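You operate a simulated robot arm through the tools that you are given. There is no shell and no other tool.

The job below is to be done with a simulated robot arm. You get a single attempt, and the scene is never put back.

JOB
Take the green wheel from the back of the fitting bench and put it on the top of the gear bench. Put the grey cowl on the top of the fitting cart. Fetch the plugs carton from the top of the delivery table and set it on the top of the check bench. Take the green pot and put it in the inside of the rework tray. Fetch the blue brush from the top of the check bench and stand it on the red tray. The order is free. Set down upright: plugs carton, blue brush.

It is judged by the outcome, as a careful person would: the job done as asked, and still so three seconds after it is handed in. It fails if anything else is knocked over, pushed out of place, dropped, spilled or broken.

ROBOT AND FRAMES
A 6-joint arm with a two-finger gripper on a trunk, on a base that moves. Base frame: it is fixed to the floor where the robot stands at the start and does not move with it; the origin is under the middle of the robot, x ahead of it, y to its left, z up; the surface under the hand at the start is at about z = 84. Lengths are in cm, angles in rad, forces in N, time in s.
With the tool pointing down near the work surface it reaches from about 38 to 86 cm from the robot's upright axis, wherever it stands. Its first joint turns from -2.897 to 2.897 rad. Places, roughly: blue brush (3x3x10 cm) [-1010, -20, 90]; green pot (6x6x5 cm) [-1020, -50, 80]; green wheel (7x7x3 cm) [70, 20, 90]; grey cowl (10x10x9 cm) [-890, -340, 50]; inside of the rework tray (14x14 cm) [-1016, -116, 80]; plugs carton [-975, -350, 75]; red tray [-1025, 25, 75]; top of the check bench [-1030, -40, 80]; top of the fitting cart [-770, 10, 90]; top of the gear bench [-180, 320, 80]. Payload 2.45 kg.
The tool frame sits at the grasp point between the pads (the TCP): z along the fingers, y along the line on which they close. The tips reach 2 cm beyond it. The gripper opens to 14 cm; its body begins 16.8 cm behind the TCP.
Orientation is told as [roll, pitch, yaw] about the base's x, y, z axes, in that order, counted from this pose: with the fingers straight down and closing along the base's y, the tool's x points along the base's -x, its y along +y and its z along -z.

CONTROLS
- The arm moves only by the tool drive_tool. Its argument "motion" is a list that holds one entry, the list of rows, each a list of 7 numbers: the closure, from 0 (fully open) to 1 (shut), then the shift along the tool's x, y, z in units of 30 mm (1.0 is 30 mm), then the turn, a rotation vector about the tool's x, y, z in units of 6 degrees (1.0 is 6 degrees). In form: [[[hand, tx, ty, tz, ax, ay, az], ...]]. A call has 1 to 20 rows; each row shifts and turns the commanded pose from where the row before left it, along the tool's axes as they then stand. A call with a number of a shift or a turn outside -1 to 1 is refused whole. A row lasts 0.2 s, in which the tool goes at most 5 cm and 0.15 rad; a call with a longer step from one row to the next is refused whole, and so is a gripper value outside its range. Where a pose cannot be reached the arm comes as near as it can. A force on the tool above 40 N (or 10 N above the force at the start of the call, whichever is more), or a blocked arm, ends the call early, and 0.2 s more pass. The fingers move at their own pace (about 4.5 cm/s each) and stop on an object; they squeeze with about 38 N. The grip force told is the motor's: it shows also when the fingers shut on nothing. Time passes only in rows, and 0.2 s behind the last, so rows that do not move let the fingers close. It gives the time, the measured TCP pose, the force on the tool (base axes), the opening and the grip force at its end, in the units of the frame above (readings bear some noise), with the torque about the TCP (base axes, N m) and any sound that the robot's microphone picked up.
- Cameras (640 x 400 px; columns grow to the right, rows downward): "scene" is now at [7.87, 11.54, 184.1]; the picture's right is [-0.36, -0.93, 0.00], its down [-0.76, 0.29, -0.59] and it looks along [0.55, -0.21, -0.81] (base axes); focal length 283 px, centre (320, 200). "wrist" rides on the gripper at [7.8, 1.1, -20.9] in the tool frame; the picture's right is [-0.14, 0.99, 0.00], its down [-0.92, -0.13, -0.37] and it looks along [-0.37, -0.05, 0.93] (tool axes); focal length 280 px, centre (320, 200). There is no depth. A picture from a camera that has moved, and an enlarged one, comes with that camera's place and axes in the base frame and with its lens.
- get_image(camera): a new picture of that camera. It takes no simulated time.
- lift_body(by): moves the trunk up (or, below 0, down) by that many cm; the arm and the scene camera ride with it, the base frame stays. It gives what a move gives, with no picture.
- drive_base(legs): drives the robot by 1 to 6 legs, each [ahead, left, turn to the left] in cm, cm and rad, along the robot's own axes; the way and the turn of a leg run together, so that a leg with both is an arc; at most 150 cm and 3.142 rad a leg. The arm and the cameras ride along, it lands a little off, and it stops where it bumps. It gives what a move gives.
- turn_head(pan, tilt): turns the head with the scene camera to pan (to the left, within 2.496 rad either way) and tilt (down, from -0.506 to 1.204), counted from straight ahead of the robot. It gives what a move gives.
- close_up(camera, box): a new picture of the part [left, top, right, bottom] of that camera's present view, enlarged. It takes no simulated time.
- sign_off(): hands the job in; it is judged then, once.

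Nothing tells you exact positions but the pictures and the camera data. Unless the task says otherwise, let go and move clear before handing in.

The tools are called as name(argument=value, ...) on one line, values as JSON. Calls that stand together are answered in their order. drive_tool: Moves the arm, as the interface text tells. Its arguments: {"type":"object","properties":{"motion":{"type":"array","items":{"type":"array","items":{"type":"array","items":{"type":"number"}}}}},"required":["motion"]} The other tools are called the same way: lift_body (by) moves the trunk up or down; drive_base (legs) drives the base; turn_head (pan, tilt) turns the head that bears the scene camera; get_image (camera) takes a picture; close_up (camera, box) takes an enlarged picture of a part of a camera's view; sign_off () hands the job in.

At the start:

```text
clock: 0.0
eef_pos: [48.01, -4.1, 111.79]
tcp_rot: [0.001, 0.001, 0.002]
force: [0.8, 0.3, -0.2]
torque: [0.01, -0.03, 0.01]
opening: 14.01
gripper_force: 0.0
trunk travel left (down, up): [-10.0, 13.0]
robot x, y, heading: [-0.04, -0.08, 0.004]
head pan, tilt (commanded): [-0.365, 0.944]
```

scene: 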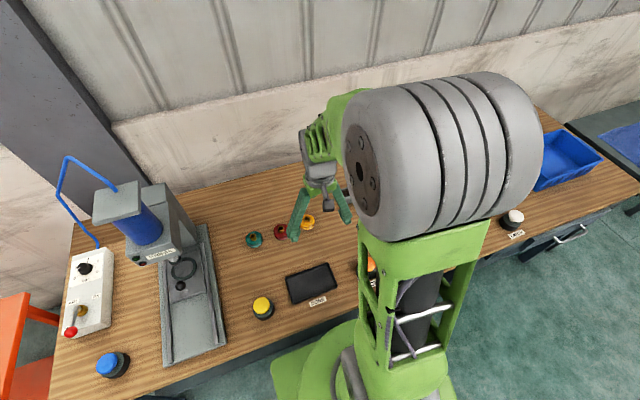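
wrist: 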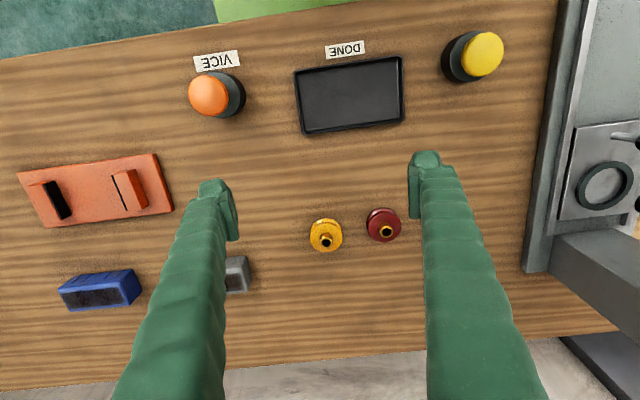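

I see the fitting bench ahead with several small wheels with hubs (teal/green, red, yellow) at its back, a press at the left and a blue bin at the right. First I look closer at the wheels before planning the grasp.

close_up(camera="scene", box=[220, 180, 380, 280])

close_up(camera="scene", box=[40, 140, 360, 400])

get_image(camera="wrist")

```text
4.00 times, centred on (300, 230) of scene
camera zoom: at [7.87, 11.54, 184.1], right [-0.36, -0.93, 0.0], down [-0.76, 0.29, -0.59], along [0.55, -0.21, -0.81], focal length 1132 px, centre (400, 80)
```

zoom: 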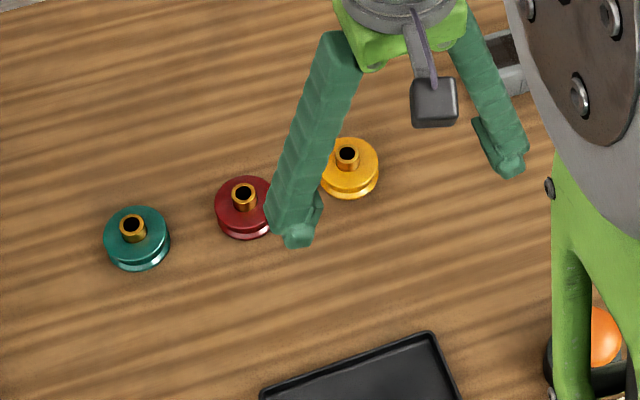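

```text
1.54 times, centred on (200, 270) of scene
camera zoom: at [7.87, 11.54, 184.1], right [-0.36, -0.93, 0.0], down [-0.76, 0.29, -0.59], along [0.55, -0.21, -0.81], focal length 435 px, centre (505, 92)
```

zoom: 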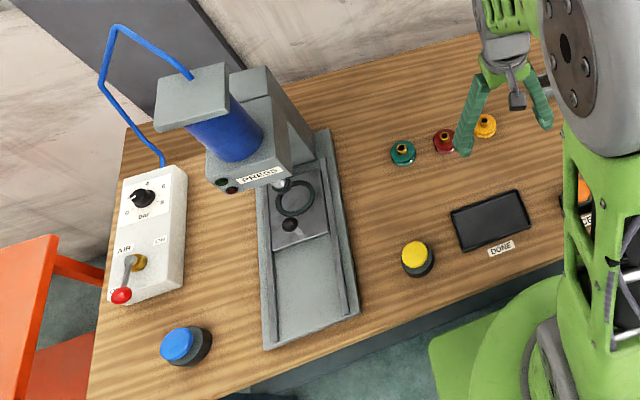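

```text
taken
camera wrist: at [40.2, -2.89, 132.77], right [0.14, 0.99, 0.0], down [0.92, -0.13, 0.37], along [0.37, -0.05, -0.93], focal length 280 px, centre (320, 200)
```

wrist: 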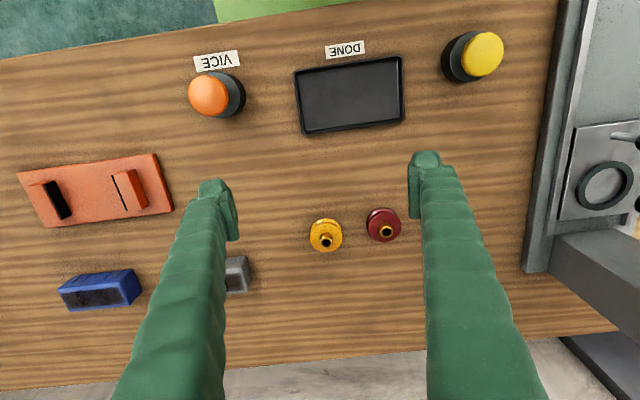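

The green wheel sits near (66, 17) with the red wheel about 11 cm to its right and the press to its left. I'll move above it and turn the hand so the fingers close along base x, clear of the red wheel.

drive_tool(motion=[[[0, -0.76, 0.87, 0, 0, 0, 0], [0, -0.76, 0.87, 0, 0, 0, 0], [0, -0.76, 0.87, 0, 0, 0, 0], [0, -0.76, 0.87, 0, 0, 0, 0], [0, -0.76, 0.87, 0, 0, 0, 0], [0, -0.76, 0.87, 0, 0, 0, 0], [0, -0.76, 0.87, 0, 0, 0, 0], [0, -0.76, 0.87, 0, 0, 0, 0], [0, 0, 0, 0, 0, 0, -1], [0, 0, 0, 0, 0, 0, -1], [0, 0, 0, 0, 0, 0, -1], [0, 0, 0, 0, 0, 0, -1], [0, 0, 0, 0, 0, 0, -1], [0, 0, 0, 0, 0, 0, -1], [0, 0, 0, 0, 0, 0, -1], [0, 0, 0, 0, 0, 0, -1], [0, 0, 0, 0, 0, 0, -1], [0, 0, 0, 0, 0, 0, -1]]])

drive_tool(motion=[[[0, 0, 0, 0, 0, 0, -1], [0, 0, 0, 0, 0, 0, -1], [0, 0, 0, 0, 0, 0, -1], [0, 0, 0, 0, 0, 0, -1], [0, 0, 0, 0, 0, 0, -1], [0, 0, 0, 0, 0, 0, 0], [0, 0, 0, 0, 0, 0, 0]]])

get_image(camera="wrist")

get_image(camera="scene")

```text
clock: 3.8
eef_pos: [66.29, 16.92, 111.83]
tcp_rot: [0.001, -0.001, 1.049]
force: [0.1, 0.1, -0.5]
torque: [0.01, 0.0, 0.0]
opening: 14.03
gripper_force: 0.2
trunk travel left (down, up): [-10.0, 13.0]
robot x, y, heading: [0.25, 0.12, 0.0]
head pan, tilt (commanded): [-0.365, 0.944]
```

```text
clock: 5.4
eef_pos: [66.24, 16.97, 111.87]
tcp_rot: [0.0, -0.001, 1.57]
force: [-0.8, -0.6, 0.8]
torque: [0.02, -0.03, -0.06]
opening: 14.01
gripper_force: 0.1
trunk travel left (down, up): [-10.0, 13.0]
robot x, y, heading: [-0.09, -0.2, 0.001]
head pan, tilt (commanded): [-0.365, 0.944]
```

```text
taken
camera wrist: at [65.2, 9.12, 132.76], right [-0.99, 0.14, 0.0], down [0.13, 0.92, 0.37], along [0.05, 0.37, -0.93], focal length 280 px, centre (320, 200)
```

wrist: 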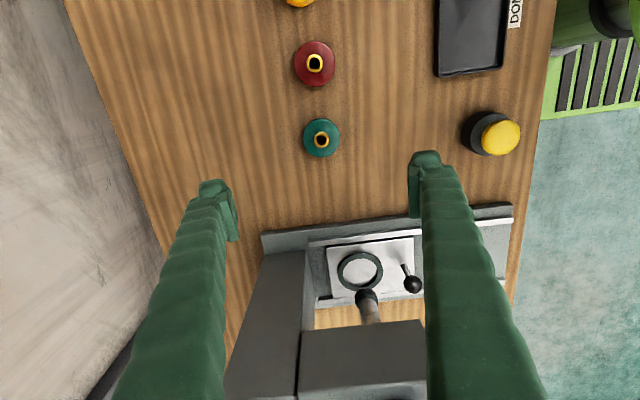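

```text
taken
camera scene: at [7.87, 11.54, 184.1], right [-0.36, -0.93, 0.0], down [-0.76, 0.29, -0.59], along [0.55, -0.21, -0.81], focal length 283 px, centre (320, 200)
```

scene: 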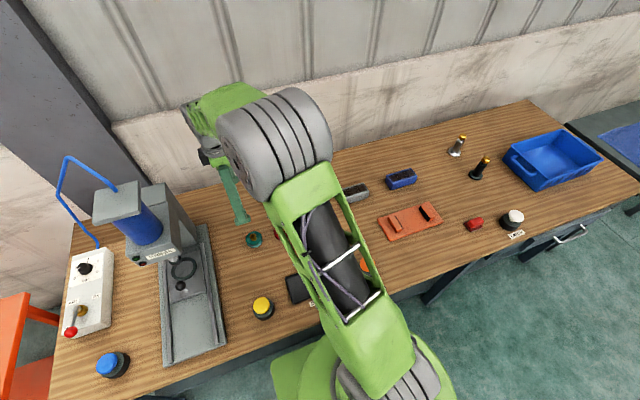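

The wheel is centred under the tool at about (66.0, 16.9). I descend with the fingers open on either side along x.

drive_tool(motion=[[[0, 0, 0, 1, 0, 0, 0], [0, 0, 0, 1, 0, 0, 0], [0, 0, 0, 1, 0, 0, 0], [0, 0, 0, 1, 0, 0, 0], [0, 0, 0, 1, 0, 0, 0], [0, 0, 0, 1, 0, 0, 0], [0, 0, 0, 1, 0, 0, 0], [0, 0, 0, 0.7, 0, 0, 0], [0, 0, 0, 0, 0, 0, 0]]])

get_image(camera="wrist")

```text
clock: 7.4
eef_pos: [66.29, 16.94, 88.67]
tcp_rot: [0.0, 0.0, 1.57]
force: [0.0, 0.3, 0.3]
torque: [-0.01, 0.02, 0.02]
opening: 14.02
gripper_force: 0.0
trunk travel left (down, up): [-10.0, 13.0]
robot x, y, heading: [0.05, -0.27, 0.002]
head pan, tilt (commanded): [-0.365, 0.944]
```

```text
taken
camera wrist: at [65.18, 9.05, 109.67], right [-0.99, 0.14, 0.0], down [0.13, 0.92, 0.37], along [0.05, 0.37, -0.93], focal length 280 px, centre (320, 200)
```

wrist: 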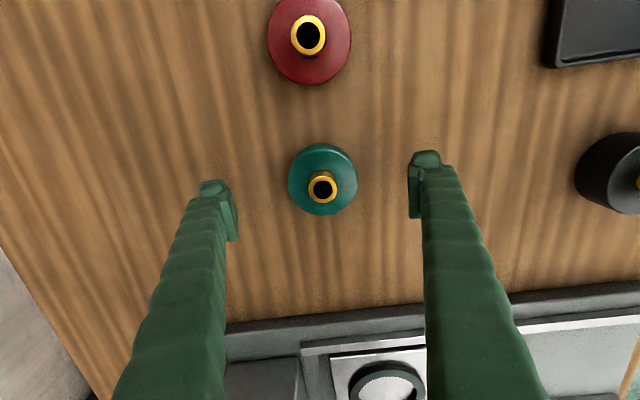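

Wheel is centred between the pads. I go down the last 2 cm and close.

drive_tool(motion=[[[0, 0, 0, 0.35, 0, 0, 0], [0, 0, 0, 0.35, 0, 0, 0], [0, 0, 0, 0, 0, 0, 0], [1, 0, 0, 0, 0, 0, 0], [1, 0, 0, 0, 0, 0, 0], [1, 0, 0, 0, 0, 0, 0], [1, 0, 0, 0, 0, 0, 0], [1, 0, 0, 0, 0, 0, 0], [1, 0, 0, 0, 0, 0, 0], [1, 0, 0, 0, 0, 0, 0], [1, 0, 0, 0, 0, 0, 0]]])

get_image(camera="wrist")

```text
clock: 9.8
eef_pos: [66.31, 16.96, 86.61]
tcp_rot: [0.0, 0.0, 1.57]
force: [-2.1, -0.8, 1.2]
torque: [0.03, 0.13, 0.01]
opening: 6.07
gripper_force: 38.1
trunk travel left (down, up): [-10.0, 13.0]
robot x, y, heading: [-0.11, 0.02, -0.002]
head pan, tilt (commanded): [-0.365, 0.944]
```

```text
taken
camera wrist: at [65.17, 9.07, 107.57], right [-0.99, 0.14, 0.0], down [0.13, 0.92, 0.37], along [0.05, 0.36, -0.93], focal length 280 px, centre (320, 200)
```

wrist: 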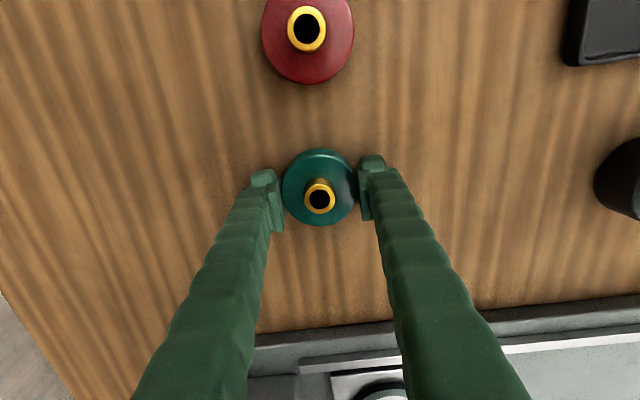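

The wheel is gripped at 6.1 cm. I lift it clear and check it rides along.

drive_tool(motion=[[[1, 0, 0, -0.5, 0, 0, 0], [1, 0, 0, -1, 0, 0, 0], [1, 0, 0, -1, 0, 0, 0], [1, 0, 0, -1, 0, 0, 0], [1, 0, 0, -1, 0, 0, 0], [1, 0, 0, -1, 0, 0, 0], [1, 0, 0, -1, 0, 0, 0], [1, 0, 0, -1, 0, 0, 0], [1, 0, 0, -1, 0, 0, 0], [1, 0, 0, -0.5, 0, 0, 0], [1, 0, 0, 0, 0, 0, 0]]])

get_image(camera="wrist")

get_image(camera="scene")

```text
clock: 12.2
eef_pos: [66.18, 17.08, 113.59]
tcp_rot: [-0.001, -0.001, 1.571]
force: [0.4, 0.1, -4.6]
torque: [0.04, 0.02, -0.01]
opening: 6.06
gripper_force: 37.9
trunk travel left (down, up): [-10.0, 13.0]
robot x, y, heading: [0.18, -0.17, -0.001]
head pan, tilt (commanded): [-0.365, 0.944]
```

```text
taken
camera wrist: at [65.16, 9.11, 134.53], right [-0.99, 0.14, 0.0], down [0.13, 0.92, 0.37], along [0.05, 0.36, -0.93], focal length 280 px, centre (320, 200)
```

wrist: 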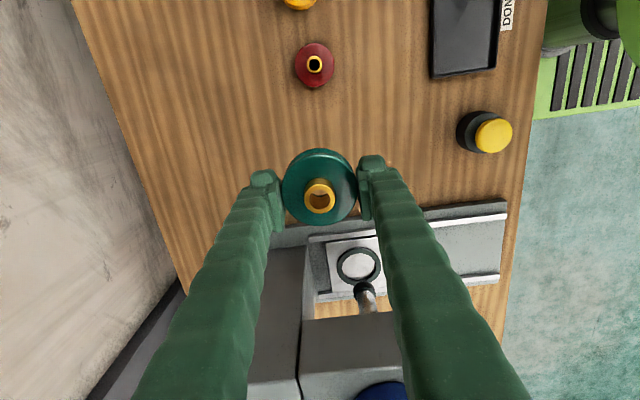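

```text
taken
camera scene: at [7.92, 11.56, 184.09], right [-0.36, -0.93, 0.0], down [-0.76, 0.29, -0.59], along [0.55, -0.21, -0.81], focal length 283 px, centre (320, 200)
```

scene: 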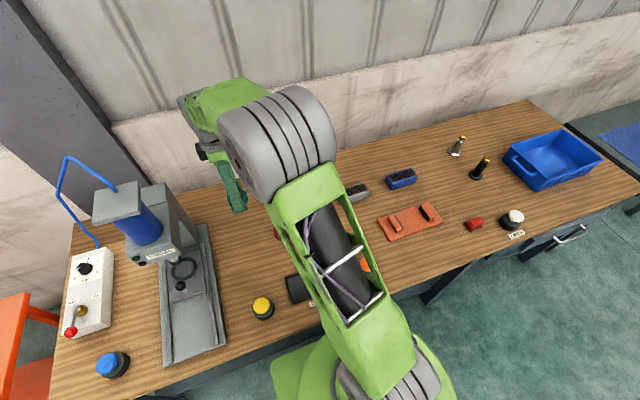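

The wheel rides along firmly. I'll draw the arm in for travel and look around for obstacles.

drive_tool(motion=[[[1, 0.6, 0.8, 0, 0, 0, 0], [1, 0.6, 0.8, 0, 0, 0, 0], [1, 0.6, 0.8, 0, 0, 0, 0], [1, 0.6, 0.8, 0, 0, 0, 0], [1, 0.6, 0.8, 0, 0, 0, 0], [1, 0.6, 0.8, 0, 0, 0, 0], [1, 0.6, 0.8, 0, 0, 0, 0], [1, 0.6, 0.8, 0, 0, 0, 0], [1, 0.6, 0.8, 0, 0, 0, 0], [1, 0.6, 0.8, 0, 0, 0, 0], [1, 0, 0, 0, 0, 0, 0]]])

turn_head(pan=2.4, tilt=0.35)

get_image(camera="scene")

turn_head(pan=1.4, tilt=0.35)

get_image(camera="scene")

turn_head(pan=-2.4, tilt=0.35)

get_image(camera="scene")

turn_head(pan=-1.3, tilt=0.35)

get_image(camera="scene")

```text
clock: 14.6
eef_pos: [42.19, -1.07, 113.76]
tcp_rot: [0.001, 0.001, 1.572]
force: [0.7, -0.1, -5.6]
torque: [-0.04, 0.0, -0.01]
opening: 6.06
gripper_force: 38.1
trunk travel left (down, up): [-10.0, 13.0]
robot x, y, heading: [-0.16, -0.12, 0.005]
head pan, tilt (commanded): [-0.365, 0.944]
```

```text
clock: 17.0
eef_pos: [42.2, -1.05, 113.68]
tcp_rot: [0.002, 0.0, 1.57]
force: [0.7, 0.6, -4.8]
torque: [0.01, -0.01, -0.02]
opening: 6.06
gripper_force: 37.9
trunk travel left (down, up): [-10.0, 13.0]
robot x, y, heading: [-0.52, 0.0, -0.004]
head pan, tilt (commanded): [2.4, 0.351]
```

```text
taken
camera scene: at [-5.79, 20.44, 189.17], right [0.68, 0.74, 0.0], down [0.25, -0.23, -0.94], along [-0.69, 0.63, -0.34], focal length 283 px, centre (320, 200)
```

scene: 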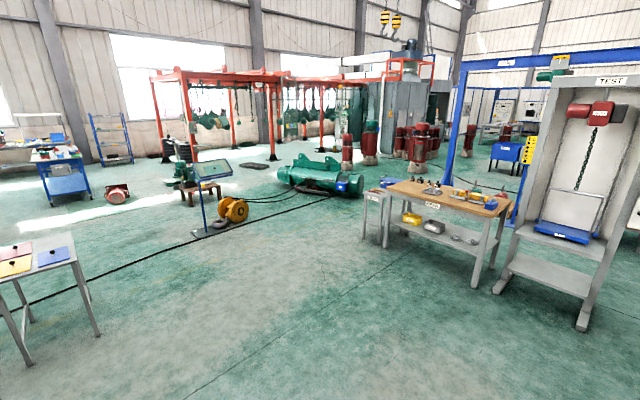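

```text
clock: 18.3
eef_pos: [42.21, -1.08, 113.8]
tcp_rot: [0.001, 0.001, 1.571]
force: [0.7, 0.8, -6.3]
torque: [0.02, -0.01, 0.02]
opening: 6.07
gripper_force: 38.4
trunk travel left (down, up): [-10.0, 13.0]
robot x, y, heading: [0.14, 0.34, 0.004]
head pan, tilt (commanded): [1.4, 0.351]
```

```text
taken
camera scene: at [2.65, 23.33, 189.17], right [0.99, -0.17, 0.0], down [-0.06, -0.34, -0.94], along [0.16, 0.93, -0.34], focal length 283 px, centre (320, 200)
```

scene: 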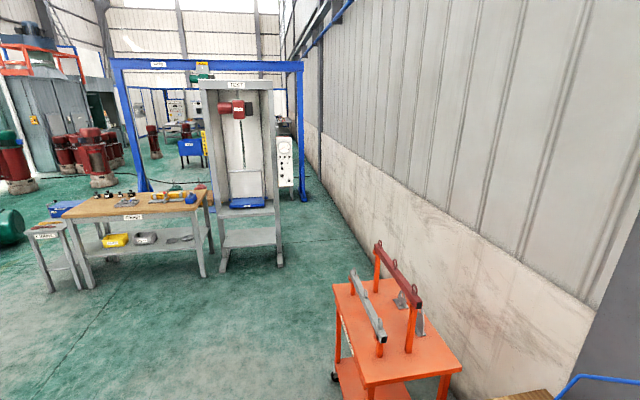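

```text
clock: 21.4
eef_pos: [42.32, -1.1, 113.8]
tcp_rot: [0.001, 0.001, 1.569]
force: [0.9, 0.2, -5.1]
torque: [-0.01, -0.03, -0.02]
opening: 6.07
gripper_force: 37.6
trunk travel left (down, up): [-10.0, 13.0]
robot x, y, heading: [-0.05, 0.42, -0.004]
head pan, tilt (commanded): [-2.4, 0.351]
```

```text
taken
camera scene: at [-5.79, 7.86, 189.17], right [-0.68, 0.74, 0.0], down [0.25, 0.23, -0.94], along [-0.69, -0.63, -0.34], focal length 283 px, centre (320, 200)
```

scene: 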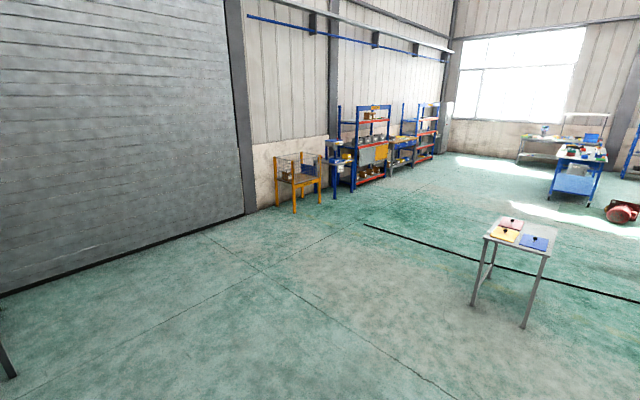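

```text
clock: 22.8
eef_pos: [42.37, -0.95, 113.71]
tcp_rot: [0.0, 0.001, 1.571]
force: [-0.2, -1.1, -5.2]
torque: [-0.01, 0.02, -0.02]
opening: 6.08
gripper_force: 37.6
trunk travel left (down, up): [-10.0, 13.0]
robot x, y, heading: [-0.2, -0.11, -0.001]
head pan, tilt (commanded): [-1.3, 0.351]
```

```text
taken
camera scene: at [3.55, 5.17, 189.17], right [-0.96, -0.27, 0.0], down [-0.09, 0.33, -0.94], along [0.25, -0.91, -0.34], focal length 283 px, centre (320, 200)
```

scene: 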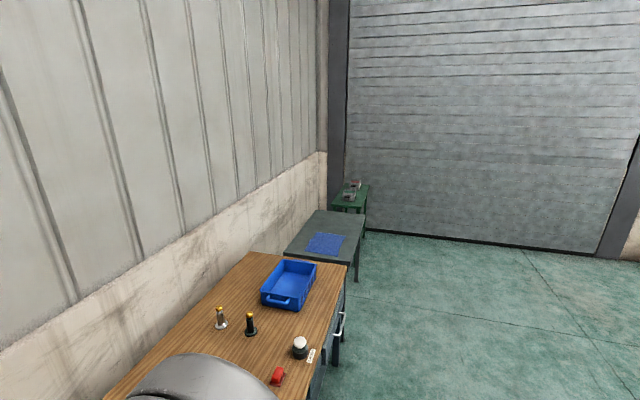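

The wooden-topped table to the back-left appears to be the gear bench. I turn the head to it and zoom in.

turn_head(pan=2.08, tilt=0.35)

close_up(camera="scene", box=[200, 120, 440, 270])

get_image(camera="scene")

```text
clock: 25.6
eef_pos: [42.29, -0.96, 113.86]
tcp_rot: [0.0, 0.0, 1.572]
force: [0.5, -0.6, -5.9]
torque: [0.0, -0.01, -0.01]
opening: 6.1
gripper_force: 38.2
trunk travel left (down, up): [-10.0, 13.0]
robot x, y, heading: [0.15, 0.12, 0.001]
head pan, tilt (commanded): [2.08, 0.351]
```

```text
2.67 times, centred on (320, 195) of scene
camera zoom: at [-3.47, 22.28, 189.17], right [0.87, 0.49, 0.0], down [0.17, -0.3, -0.94], along [-0.46, 0.82, -0.34], focal length 754 px, centre (320, 213)
```

zoom: 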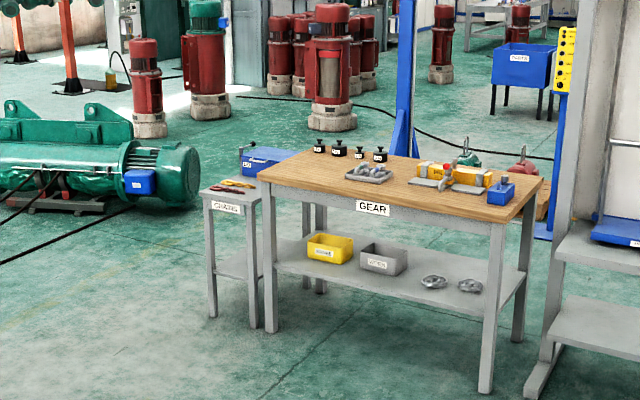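

```text
taken
camera scene: at [-3.47, 22.28, 189.17], right [0.87, 0.49, 0.0], down [0.17, -0.3, -0.94], along [-0.46, 0.82, -0.34], focal length 283 px, centre (320, 200)
```

scene: 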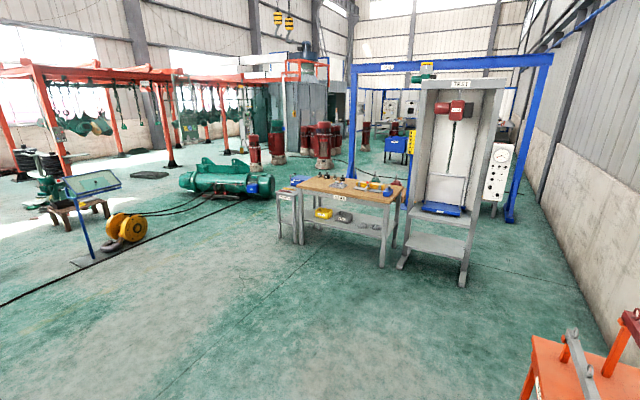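

The gear bench spans roughly x −197…−77, y 308…370 with a free spot at its front-left, near (−180, 322). I back off, turn left and drive up in front of that spot.

drive_base(legs=[[-100, 0, 0], [-78, 0, 0], [0, 0, 1.5708], [120, 0, 0], [110, 0, 0]])

turn_head(pan=0.0, tilt=0.75)

get_image(camera="scene")

get_image(camera="wrist")

```text
clock: 49.4
eef_pos: [-175.53, 272.71, 113.65]
tcp_rot: [0.0, 0.001, 3.136]
force: [0.0, 0.1, -5.2]
torque: [0.0, 0.01, 0.0]
opening: 6.06
gripper_force: 38.0
trunk travel left (down, up): [-10.0, 13.0]
robot x, y, heading: [-176.66, 230.2, 1.565]
head pan, tilt (commanded): [2.08, 0.351]
```

```text
clock: 51.4
eef_pos: [-175.56, 272.6, 113.8]
tcp_rot: [-0.002, 0.001, 3.136]
force: [0.4, 0.4, -5.8]
torque: [0.01, 0.0, 0.0]
opening: 6.06
gripper_force: 38.4
trunk travel left (down, up): [-10.0, 13.0]
robot x, y, heading: [-177.2, 230.43, 1.565]
head pan, tilt (commanded): [0.0, 0.75]
```

```text
taken
camera scene: at [-190.83, 239.92, 185.61], right [1.0, -0.01, 0.0], down [0.0, -0.68, -0.73], along [0.0, 0.73, -0.68], focal length 283 px, centre (320, 200)
```

scene: 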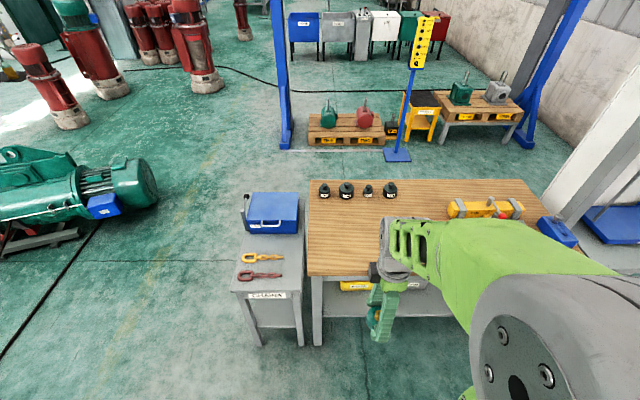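

```text
taken
camera wrist: at [-167.84, 271.43, 134.64], right [-0.14, -0.99, 0.0], down [-0.92, 0.13, 0.37], along [-0.36, 0.05, -0.93], focal length 280 px, centre (320, 200)
```

wrist: 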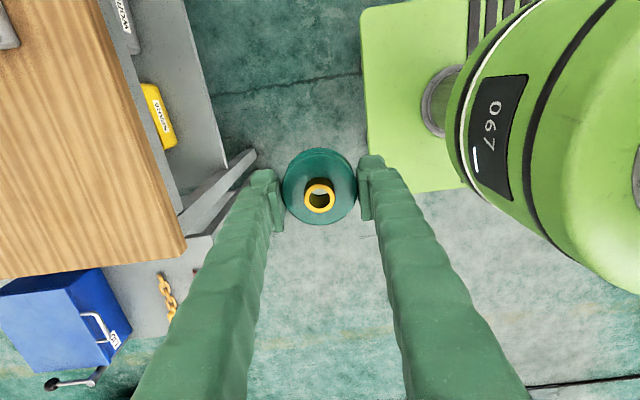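

The front edge is at y≈305, and the free area at the front-left of the top is confirmed. I drive 34 cm nearer and 4 cm left.

drive_base(legs=[[34, 3, 0.005]])

get_image(camera="scene")

get_image(camera="wrist")

```text
clock: 53.6
eef_pos: [-178.76, 306.35, 113.66]
tcp_rot: [0.003, 0.0, 3.14]
force: [0.3, -0.5, -5.7]
torque: [-0.03, 0.0, 0.01]
opening: 6.04
gripper_force: 38.0
trunk travel left (down, up): [-10.0, 13.0]
robot x, y, heading: [-179.81, 264.16, 1.567]
head pan, tilt (commanded): [0.0, 0.75]
```

```text
taken
camera scene: at [-193.73, 273.71, 185.6], right [1.0, 0.0, 0.0], down [0.0, -0.68, -0.73], along [0.0, 0.73, -0.68], focal length 283 px, centre (320, 200)
```

scene: 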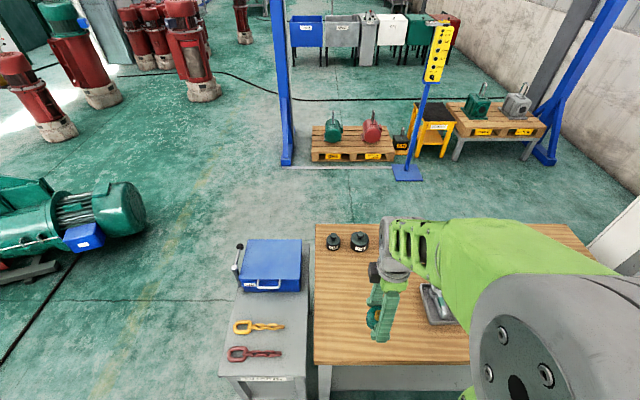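

```text
taken
camera wrist: at [-170.92, 305.31, 134.61], right [-0.14, -0.99, 0.0], down [-0.92, 0.13, 0.37], along [-0.36, 0.05, -0.93], focal length 280 px, centre (320, 200)
```

wrist: 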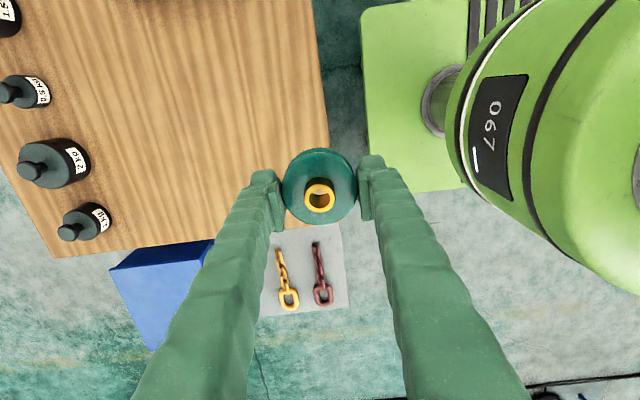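

The bench top is at z≈80. I extend 16 cm over the free spot and lower to just above the surface.

drive_tool(motion=[[[1, -0.07, -0.9, 0, 0, 0, 0], [1, -0.07, -0.9, 0, 0, 0, 0], [1, -0.07, -0.9, 0, 0, 0, 0], [1, -0.07, -0.9, 0, 0, 0, 0], [1, -0.07, -0.9, 0, 0, 0, 0], [1, -0.07, -0.9, 0, 0, 0, 0], [1, 0, 0, 1, 0, 0, 0], [1, 0, 0, 1, 0, 0, 0], [1, 0, 0, 1, 0, 0, 0], [1, 0, 0, 1, 0, 0, 0], [1, 0, 0, 1, 0, 0, 0], [1, 0, 0, 1, 0, 0, 0], [1, 0, 0, 1, 0, 0, 0], [1, 0, 0, 1, 0, 0, 0], [1, 0, 0, 0.6, 0, 0, 0], [1, 0, 0, 0, 0, 0, 0]]])

get_image(camera="wrist")

get_image(camera="scene")

```text
clock: 57.0
eef_pos: [-179.97, 322.57, 88.01]
tcp_rot: [0.001, -0.001, 3.14]
force: [-0.4, -0.1, -5.4]
torque: [0.03, 0.0, 0.0]
opening: 6.06
gripper_force: 38.2
trunk travel left (down, up): [-10.0, 13.0]
robot x, y, heading: [-179.77, 264.28, 1.566]
head pan, tilt (commanded): [0.0, 0.75]
```

```text
taken
camera wrist: at [-172.16, 321.35, 108.84], right [-0.14, -0.99, 0.0], down [-0.92, 0.13, 0.37], along [-0.36, 0.05, -0.93], focal length 280 px, centre (320, 200)
```

wrist: 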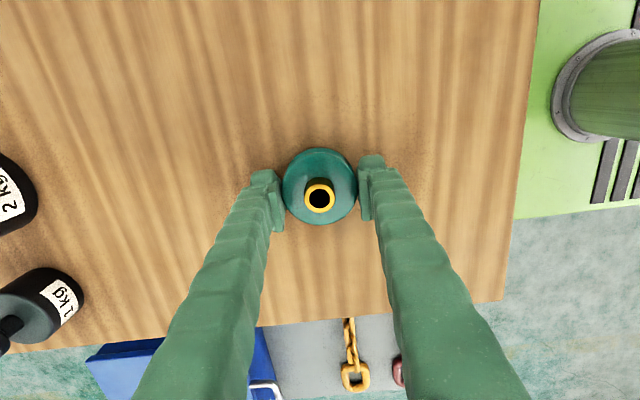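

```text
taken
camera scene: at [-193.72, 273.6, 185.61], right [1.0, 0.0, 0.0], down [0.0, -0.68, -0.73], along [0.0, 0.73, -0.68], focal length 283 px, centre (320, 200)
```

scene: 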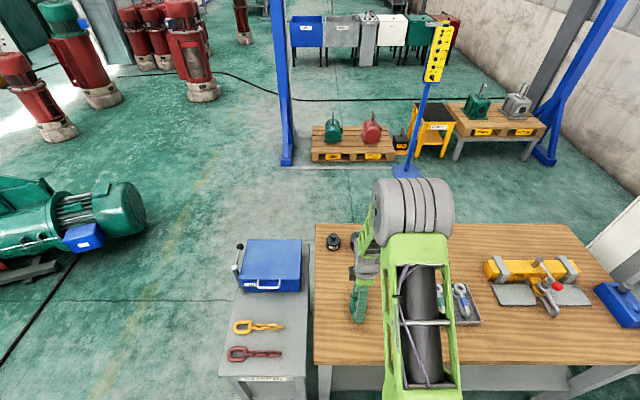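

Clear spot under the wheel. I lower in small steps watching the force.

drive_tool(motion=[[[1, 0, 0, 0.2, 0, 0, 0], [1, 0, 0, 0.2, 0, 0, 0], [1, 0, 0, 0.2, 0, 0, 0], [1, 0, 0, 0.2, 0, 0, 0], [1, 0, 0, 0.2, 0, 0, 0], [1, 0, 0, 0.1, 0, 0, 0], [1, 0, 0, 0.1, 0, 0, 0], [1, 0, 0, 0.1, 0, 0, 0], [1, 0, 0, 0, 0, 0, 0]]])

```text
clock: 57.6
eef_pos: [-179.97, 322.44, 87.08]
tcp_rot: [-0.002, 0.001, 3.141]
force: [-0.6, -7.0, 20.4]
torque: [-0.76, 0.04, -0.01]
opening: 6.09
gripper_force: 38.1
trunk travel left (down, up): [-10.0, 13.0]
robot x, y, heading: [-179.6, 263.96, 1.57]
head pan, tilt (commanded): [0.0, 0.75]
stopped in row 3: the force on the tool passed its limit at 50 N (the readings are from after the stop); the commanded pose is now the measured one
```

Contact came at TCP z≈87, higher than I triangulated. I look closely before releasing.

close_up(camera="scene", box=[300, 240, 420, 340])

close_up(camera="wrist", box=[220, 120, 420, 260])

```text
4.00 times, centred on (360, 290) of scene
camera zoom: at [-193.73, 273.27, 185.62], right [1.0, 0.0, 0.0], down [0.0, -0.68, -0.73], along [0.0, 0.73, -0.68], focal length 1132 px, centre (160, -160)
```

zoom: 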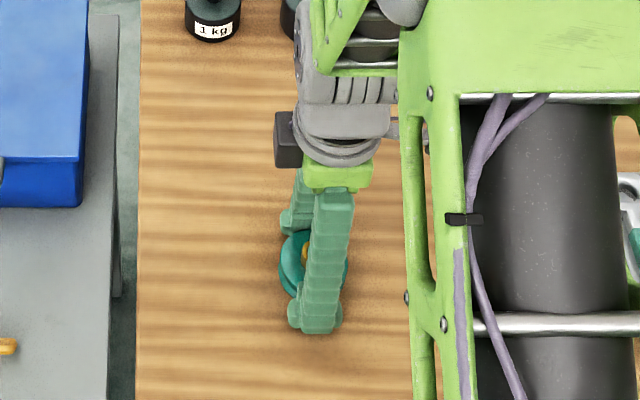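

```text
2.86 times, centred on (320, 190) of wrist
camera zoom: at [-172.16, 321.3, 107.97], right [-0.14, -0.99, 0.0], down [-0.92, 0.13, 0.37], along [-0.36, 0.05, -0.93], focal length 801 px, centre (320, 229)
```

zoom: 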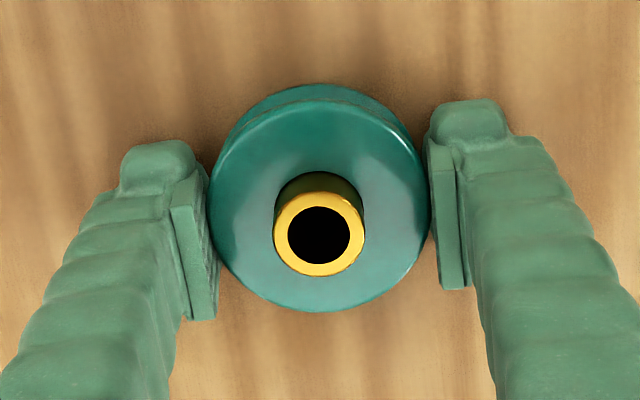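

The wheel is resting on the top (still pressing lightly). I release and rise clear.

drive_tool(motion=[[[0.4, 0, 0, 0, 0, 0, 0], [0.2, 0, 0, 0, 0, 0, 0], [0.1, 0, 0, 0, 0, 0, 0], [0.1, 0, 0, 0, 0, 0, 0], [0.1, 0, 0, 0, 0, 0, 0], [0.1, 0, 0, 0, 0, 0, 0], [0.1, 0, 0, -0.5, 0, 0, 0], [0.1, 0, 0, -1, 0, 0, 0], [0.1, 0, 0, -1, 0, 0, 0], [0.1, 0, 0, -1, 0, 0, 0], [0.1, 0, 0, -1, 0, 0, 0], [0.1, 0, 0, -1, 0, 0, 0], [0.1, 0, 0, -1, 0, 0, 0], [0.1, 0, 0, -1, 0, 0, 0], [0.1, 0, 0, -1, 0, 0, 0], [0.1, 0, 0, -1, 0, 0, 0]]])

get_image(camera="wrist")

get_image(camera="scene")

```text
clock: 61.0
eef_pos: [-179.88, 322.56, 115.36]
tcp_rot: [-0.003, 0.0, 3.141]
force: [0.3, 0.5, -0.2]
torque: [0.01, 0.0, 0.01]
opening: 12.59
gripper_force: 0.0
trunk travel left (down, up): [-10.0, 13.0]
robot x, y, heading: [-179.5, 263.89, 1.566]
head pan, tilt (commanded): [0.0, 0.75]
```

```text
taken
camera wrist: at [-172.1, 321.35, 136.32], right [-0.14, -0.99, 0.0], down [-0.92, 0.13, 0.37], along [-0.36, 0.05, -0.93], focal length 280 px, centre (320, 200)
```

wrist: 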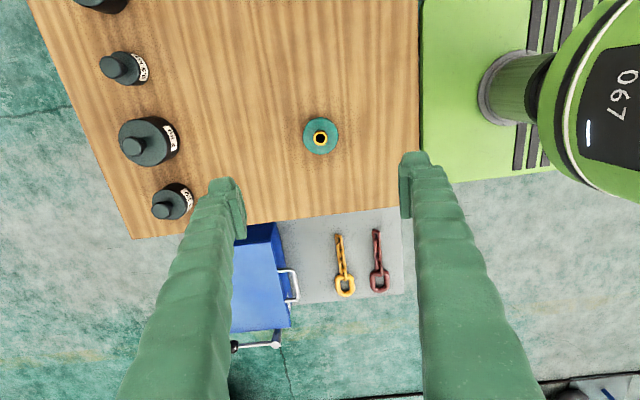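

```text
taken
camera scene: at [-193.72, 273.5, 185.62], right [1.0, 0.0, 0.0], down [0.0, -0.68, -0.73], along [0.0, 0.73, -0.68], focal length 283 px, centre (320, 200)
```

scene: 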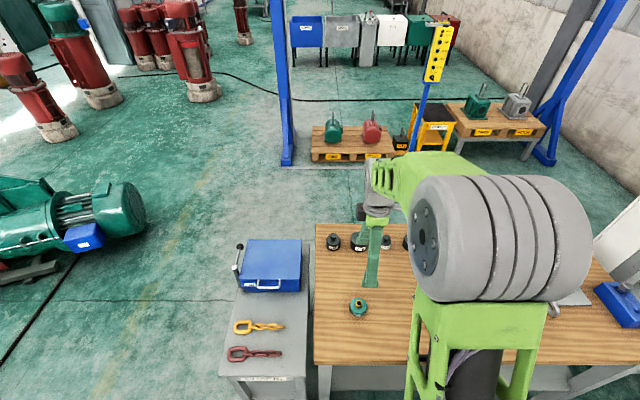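

The green wheel stands on the gear bench, nothing else disturbed. I retract the arm, turn the hand back, back off and turn toward −x to look at the route.

drive_tool(motion=[[[0.1, 0, 0.9, -0.3, 0, 0, 0], [0.1, 0, 0.9, -0.3, 0, 0, 0], [0.1, 0, 0.9, -0.3, 0, 0, 0], [0.1, 0, 0.9, 0, 0, 0, 0], [0.1, 0, 0.9, 0, 0, 0, 0], [0.1, 0, 0.9, 0, 0, 0, 0], [0.1, 0, 0, 0, 0, 0, 1], [0.1, 0, 0, 0, 0, 0, 1], [0.1, 0, 0, 0, 0, 0, 1], [0.1, 0, 0, 0, 0, 0, 1], [0.1, 0, 0, 0, 0, 0, 1], [0.1, 0, 0, 0, 0, 0, 1], [0.1, 0, 0, 0, 0, 0, 1], [0.1, 0, 0, 0, 0, 0, 1], [0.1, 0, 0, 0, 0, 0, 1], [0.1, 0, 0, 0, 0, 0, 1], [0.1, 0, 0, 0, 0, 0, 1], [0.1, 0, 0, 0, 0, 0, 1], [0.1, 0, 0, 0, 0, 0, 1], [0.1, 0, 0, 0, 0, 0, 1]]])

drive_base(legs=[[-100, 0, 0], [-89, 0, 0], [0, 0, 1.5708]])

turn_head(pan=0.0, tilt=0.35)

get_image(camera="scene")

```text
clock: 65.2
eef_pos: [-179.84, 306.41, 118.09]
tcp_rot: [-0.001, -0.003, 1.673]
force: [-0.1, -0.1, 0.0]
torque: [0.0, 0.01, 0.0]
opening: 12.61
gripper_force: 0.1
trunk travel left (down, up): [-10.0, 13.0]
robot x, y, heading: [-180.13, 263.79, 1.577]
head pan, tilt (commanded): [0.0, 0.75]
```

```text
clock: 78.5
eef_pos: [-222.56, 75.59, 118.08]
tcp_rot: [0.0, -0.003, -3.037]
force: [-0.4, 0.2, 0.8]
torque: [0.02, 0.0, 0.03]
opening: 12.58
gripper_force: 0.0
trunk travel left (down, up): [-10.0, 13.0]
robot x, y, heading: [-180.24, 75.85, 3.142]
head pan, tilt (commanded): [0.0, 0.75]
```

```text
clock: 79.4
eef_pos: [-222.66, 75.54, 118.1]
tcp_rot: [0.001, -0.001, -3.039]
force: [0.6, -0.2, -0.4]
torque: [-0.03, 0.02, 0.03]
opening: 12.6
gripper_force: 0.1
trunk travel left (down, up): [-10.0, 13.0]
robot x, y, heading: [-179.98, 75.37, 3.14]
head pan, tilt (commanded): [0.0, 0.351]
```

```text
taken
camera scene: at [-190.69, 61.77, 189.17], right [0.0, 1.0, 0.0], down [0.34, 0.0, -0.94], along [-0.94, 0.0, -0.34], focal length 283 px, centre (320, 200)
```

scene: 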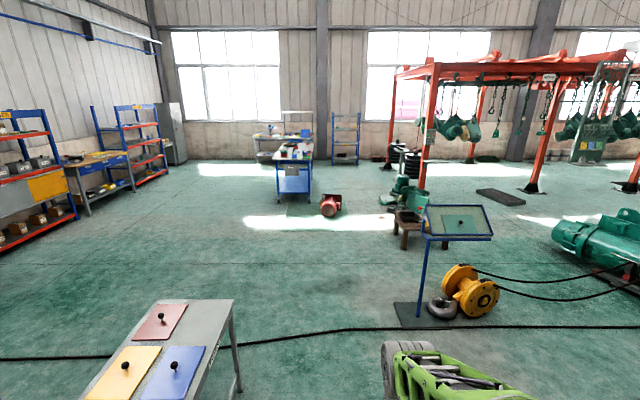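

The route west is open between the small table and the tablet stand. I zoom into the far workstations to identify them.

close_up(camera="scene", box=[230, 90, 390, 220])

close_up(camera="scene", box=[50, 80, 210, 220])

close_up(camera="scene", box=[280, 220, 520, 370])

```text
3.08 times, centred on (310, 155) of scene
camera zoom: at [-190.69, 61.77, 189.17], right [0.0, 1.0, 0.0], down [0.34, 0.0, -0.94], along [-0.94, 0.0, -0.34], focal length 871 px, centre (351, 338)
```

zoom: 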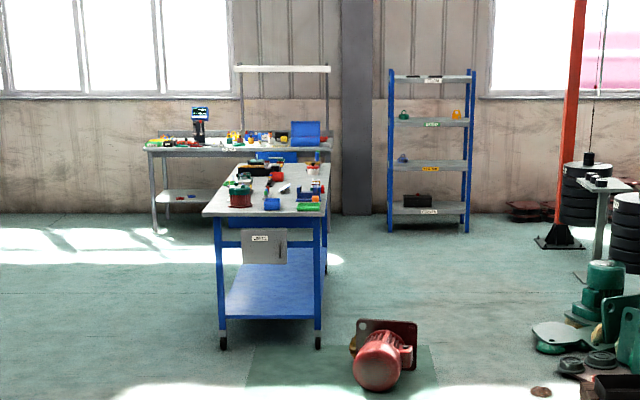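

```text
2.86 times, centred on (130, 150) of scene
camera zoom: at [-190.69, 61.77, 189.17], right [0.0, 1.0, 0.0], down [0.34, 0.0, -0.94], along [-0.94, 0.0, -0.34], focal length 808 px, centre (863, 343)
```

zoom: 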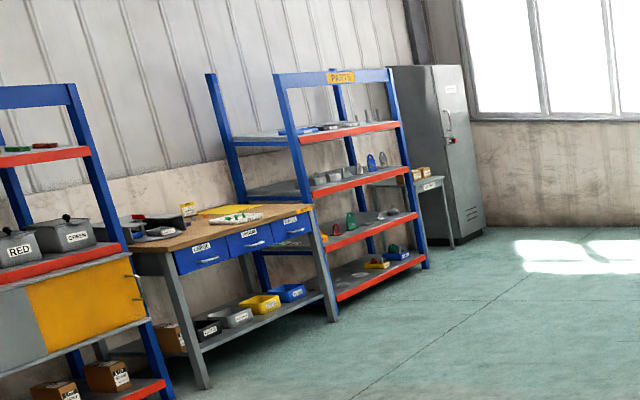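

```text
2.67 times, centred on (400, 295) of scene
camera zoom: at [-190.69, 61.77, 189.17], right [0.0, 1.0, 0.0], down [0.34, 0.0, -0.94], along [-0.94, 0.0, -0.34], focal length 754 px, centre (107, -53)
```

zoom: 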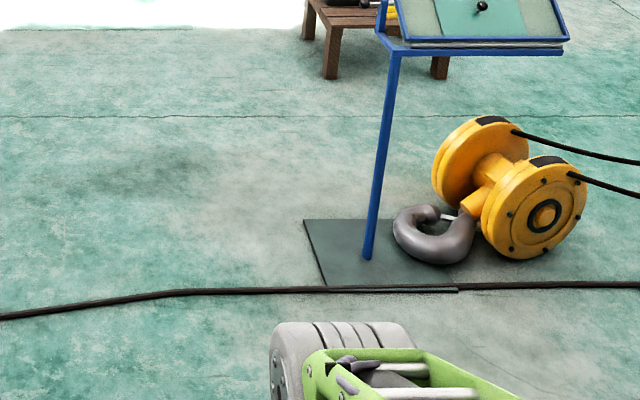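

The parts rack with cowl-like parts and the delivery table lie along the left wall; the cart is mid-floor and the check bench is against the far wall. To avoid the floor cable I go round its end: south to y≈−262, then west, pausing to look.

drive_base(legs=[[0, 0, 1.5708], [120, 0, 0], [120, 0, 0], [97, 0, 0], [0, 0, -1.5708]])

get_image(camera="scene")

```text
clock: 103.5
eef_pos: [-221.57, -262.22, 118.09]
tcp_rot: [0.0, -0.002, -3.037]
force: [-0.2, -0.1, -0.6]
torque: [0.0, 0.04, 0.02]
opening: 12.62
gripper_force: 0.1
trunk travel left (down, up): [-10.0, 13.0]
robot x, y, heading: [-179.0, -262.01, 3.138]
head pan, tilt (commanded): [0.0, 0.351]
```

```text
taken
camera scene: at [-189.61, -275.82, 189.18], right [0.0, 1.0, 0.0], down [0.34, 0.0, -0.94], along [-0.94, 0.0, -0.34], focal length 283 px, centre (320, 200)
```

scene: 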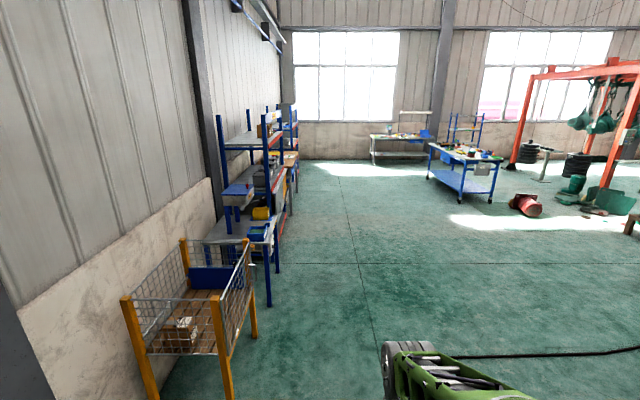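

The aisle along y≈−262 is clear between the crate and the cable end. I drive west to about x=−740.

drive_base(legs=[[140, 0, 0], [140, 0, 0], [140, 0, 0], [140, 0, 0]])

turn_head(pan=0.35, tilt=0.5)

get_image(camera="scene")

turn_head(pan=-0.6, tilt=0.4)

get_image(camera="scene")

```text
clock: 130.3
eef_pos: [-783.15, -269.38, 118.15]
tcp_rot: [-0.001, -0.003, -3.021]
force: [-0.5, -0.6, -0.3]
torque: [0.02, -0.02, 0.0]
opening: 12.59
gripper_force: 0.1
trunk travel left (down, up): [-10.0, 13.0]
robot x, y, heading: [-740.99, -268.74, -3.128]
head pan, tilt (commanded): [0.0, 0.351]
```

```text
clock: 131.1
eef_pos: [-783.03, -269.35, 118.1]
tcp_rot: [-0.001, -0.001, -3.023]
force: [0.2, -0.5, 0.0]
torque: [0.0, 0.0, 0.03]
opening: 12.59
gripper_force: 0.1
trunk travel left (down, up): [-10.0, 13.0]
robot x, y, heading: [-740.56, -268.37, -3.131]
head pan, tilt (commanded): [0.351, 0.499]
```

```text
taken
camera scene: at [-750.09, -285.63, 187.81], right [-0.36, 0.93, 0.0], down [0.45, 0.17, -0.88], along [-0.82, -0.31, -0.48], focal length 283 px, centre (320, 200)
```

scene: 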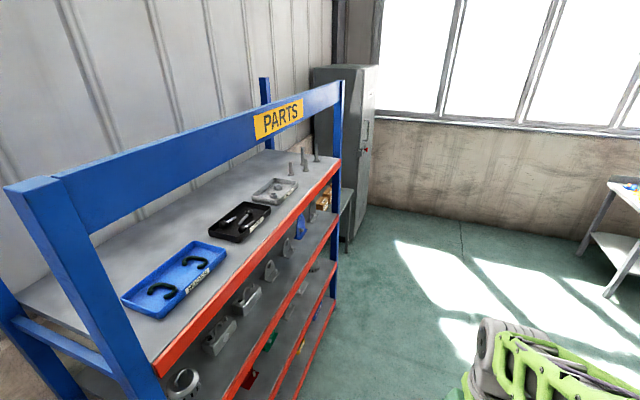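

```text
clock: 132.3
eef_pos: [-783.2, -269.3, 118.11]
tcp_rot: [-0.002, -0.003, -3.022]
force: [0.2, -0.3, 0.9]
torque: [0.02, 0.01, 0.01]
opening: 12.59
gripper_force: 0.0
trunk travel left (down, up): [-10.0, 13.0]
robot x, y, heading: [-740.73, -268.63, -3.127]
head pan, tilt (commanded): [-0.6, 0.4]
```

```text
taken
camera scene: at [-749.31, -277.27, 188.72], right [0.55, 0.83, 0.0], down [0.32, -0.22, -0.92], along [-0.77, 0.51, -0.39], focal length 283 px, centre (320, 200)
```

scene: 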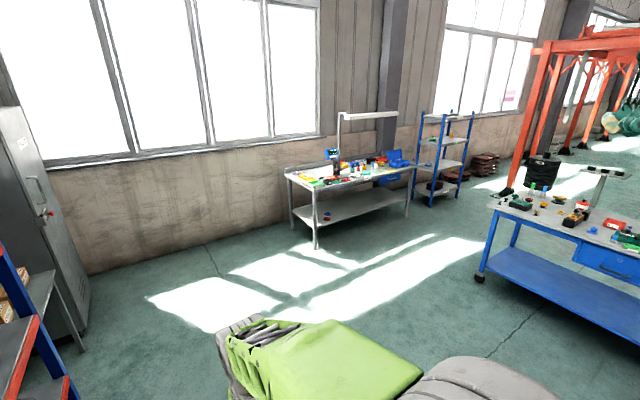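

I'm beside the parts rack. I shift away from it and face it to see all levels.

drive_base(legs=[[90, -70, 0], [58, 0, 0], [0, 0, 1.557]])

turn_head(pan=0.0, tilt=0.6)

get_image(camera="scene")

```text
clock: 145.6
eef_pos: [-889.91, -243.29, 118.1]
tcp_rot: [0.001, -0.003, -1.473]
force: [0.2, -0.2, -0.3]
torque: [-0.01, -0.02, -0.01]
opening: 12.6
gripper_force: 0.0
trunk travel left (down, up): [-10.0, 13.0]
robot x, y, heading: [-889.9, -200.93, -1.574]
head pan, tilt (commanded): [-0.6, 0.4]
```

```text
clock: 146.6
eef_pos: [-889.92, -243.27, 118.05]
tcp_rot: [0.001, -0.004, -1.472]
force: [0.0, -0.6, 0.4]
torque: [-0.01, 0.0, -0.01]
opening: 12.6
gripper_force: 0.1
trunk travel left (down, up): [-10.0, 13.0]
robot x, y, heading: [-889.57, -200.74, -1.576]
head pan, tilt (commanded): [0.0, 0.6]
```

```text
taken
camera scene: at [-875.9, -210.73, 186.9], right [-1.0, 0.01, 0.0], down [0.0, 0.56, -0.83], along [-0.01, -0.83, -0.56], focal length 283 px, centre (320, 200)
```

scene: 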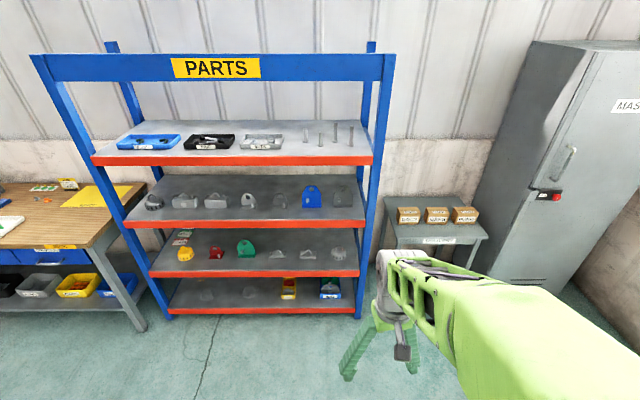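

close_up(camera="scene", box=[120, 165, 380, 325])

close_up(camera="scene", box=[230, 175, 370, 270])

close_up(camera="scene", box=[150, 225, 370, 315])

close_up(camera="scene", box=[380, 190, 500, 270])

```text
2.46 times, centred on (250, 245) of scene
camera zoom: at [-875.9, -210.73, 186.9], right [-1.0, 0.01, 0.0], down [0.0, 0.56, -0.83], along [-0.01, -0.83, -0.56], focal length 696 px, centre (492, 89)
```

zoom: 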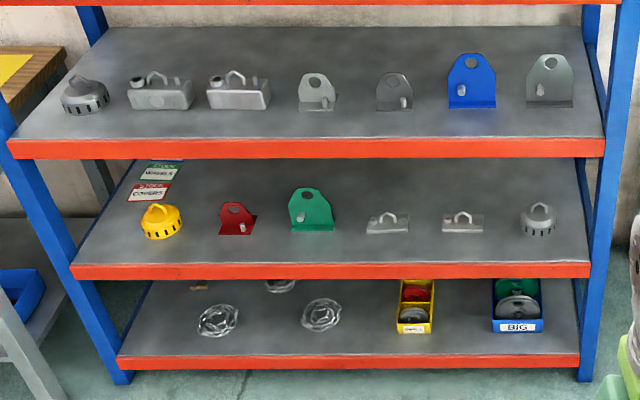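

```text
4.21 times, centred on (300, 222) of scene
camera zoom: at [-875.9, -210.73, 186.9], right [-1.0, 0.01, 0.0], down [0.0, 0.56, -0.83], along [-0.01, -0.83, -0.56], focal length 1191 px, centre (404, 105)
```

zoom: 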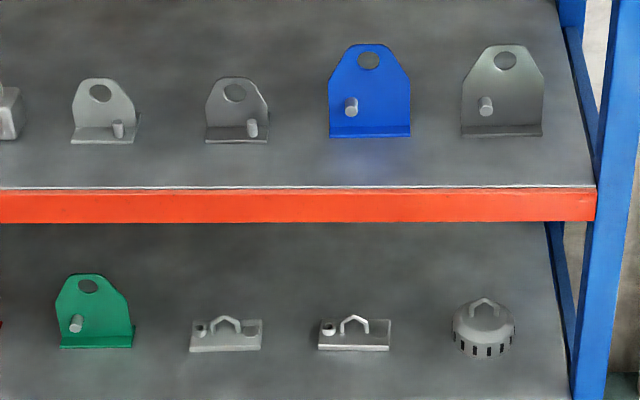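

```text
2.91 times, centred on (260, 270) of scene
camera zoom: at [-875.9, -210.73, 186.9], right [-1.0, 0.01, 0.0], down [0.0, 0.56, -0.83], along [-0.01, -0.83, -0.56], focal length 823 px, centre (494, -4)
```

zoom: 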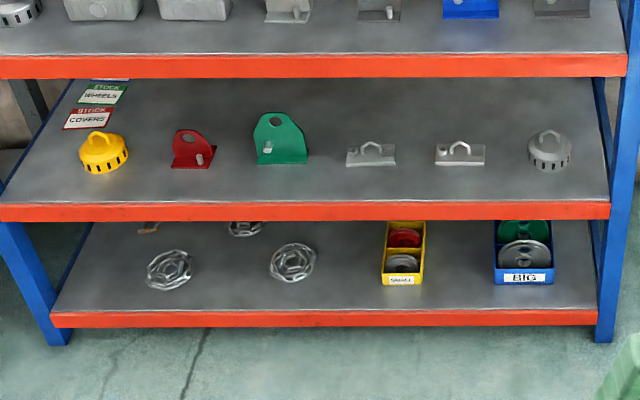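

```text
5.00 times, centred on (440, 230) of scene
camera zoom: at [-875.9, -210.73, 186.9], right [-1.0, 0.01, 0.0], down [0.0, 0.56, -0.83], along [-0.01, -0.83, -0.56], focal length 1415 px, centre (-280, 50)
```

zoom: 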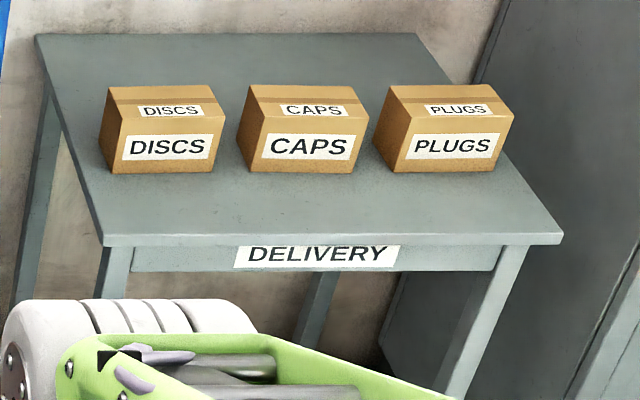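

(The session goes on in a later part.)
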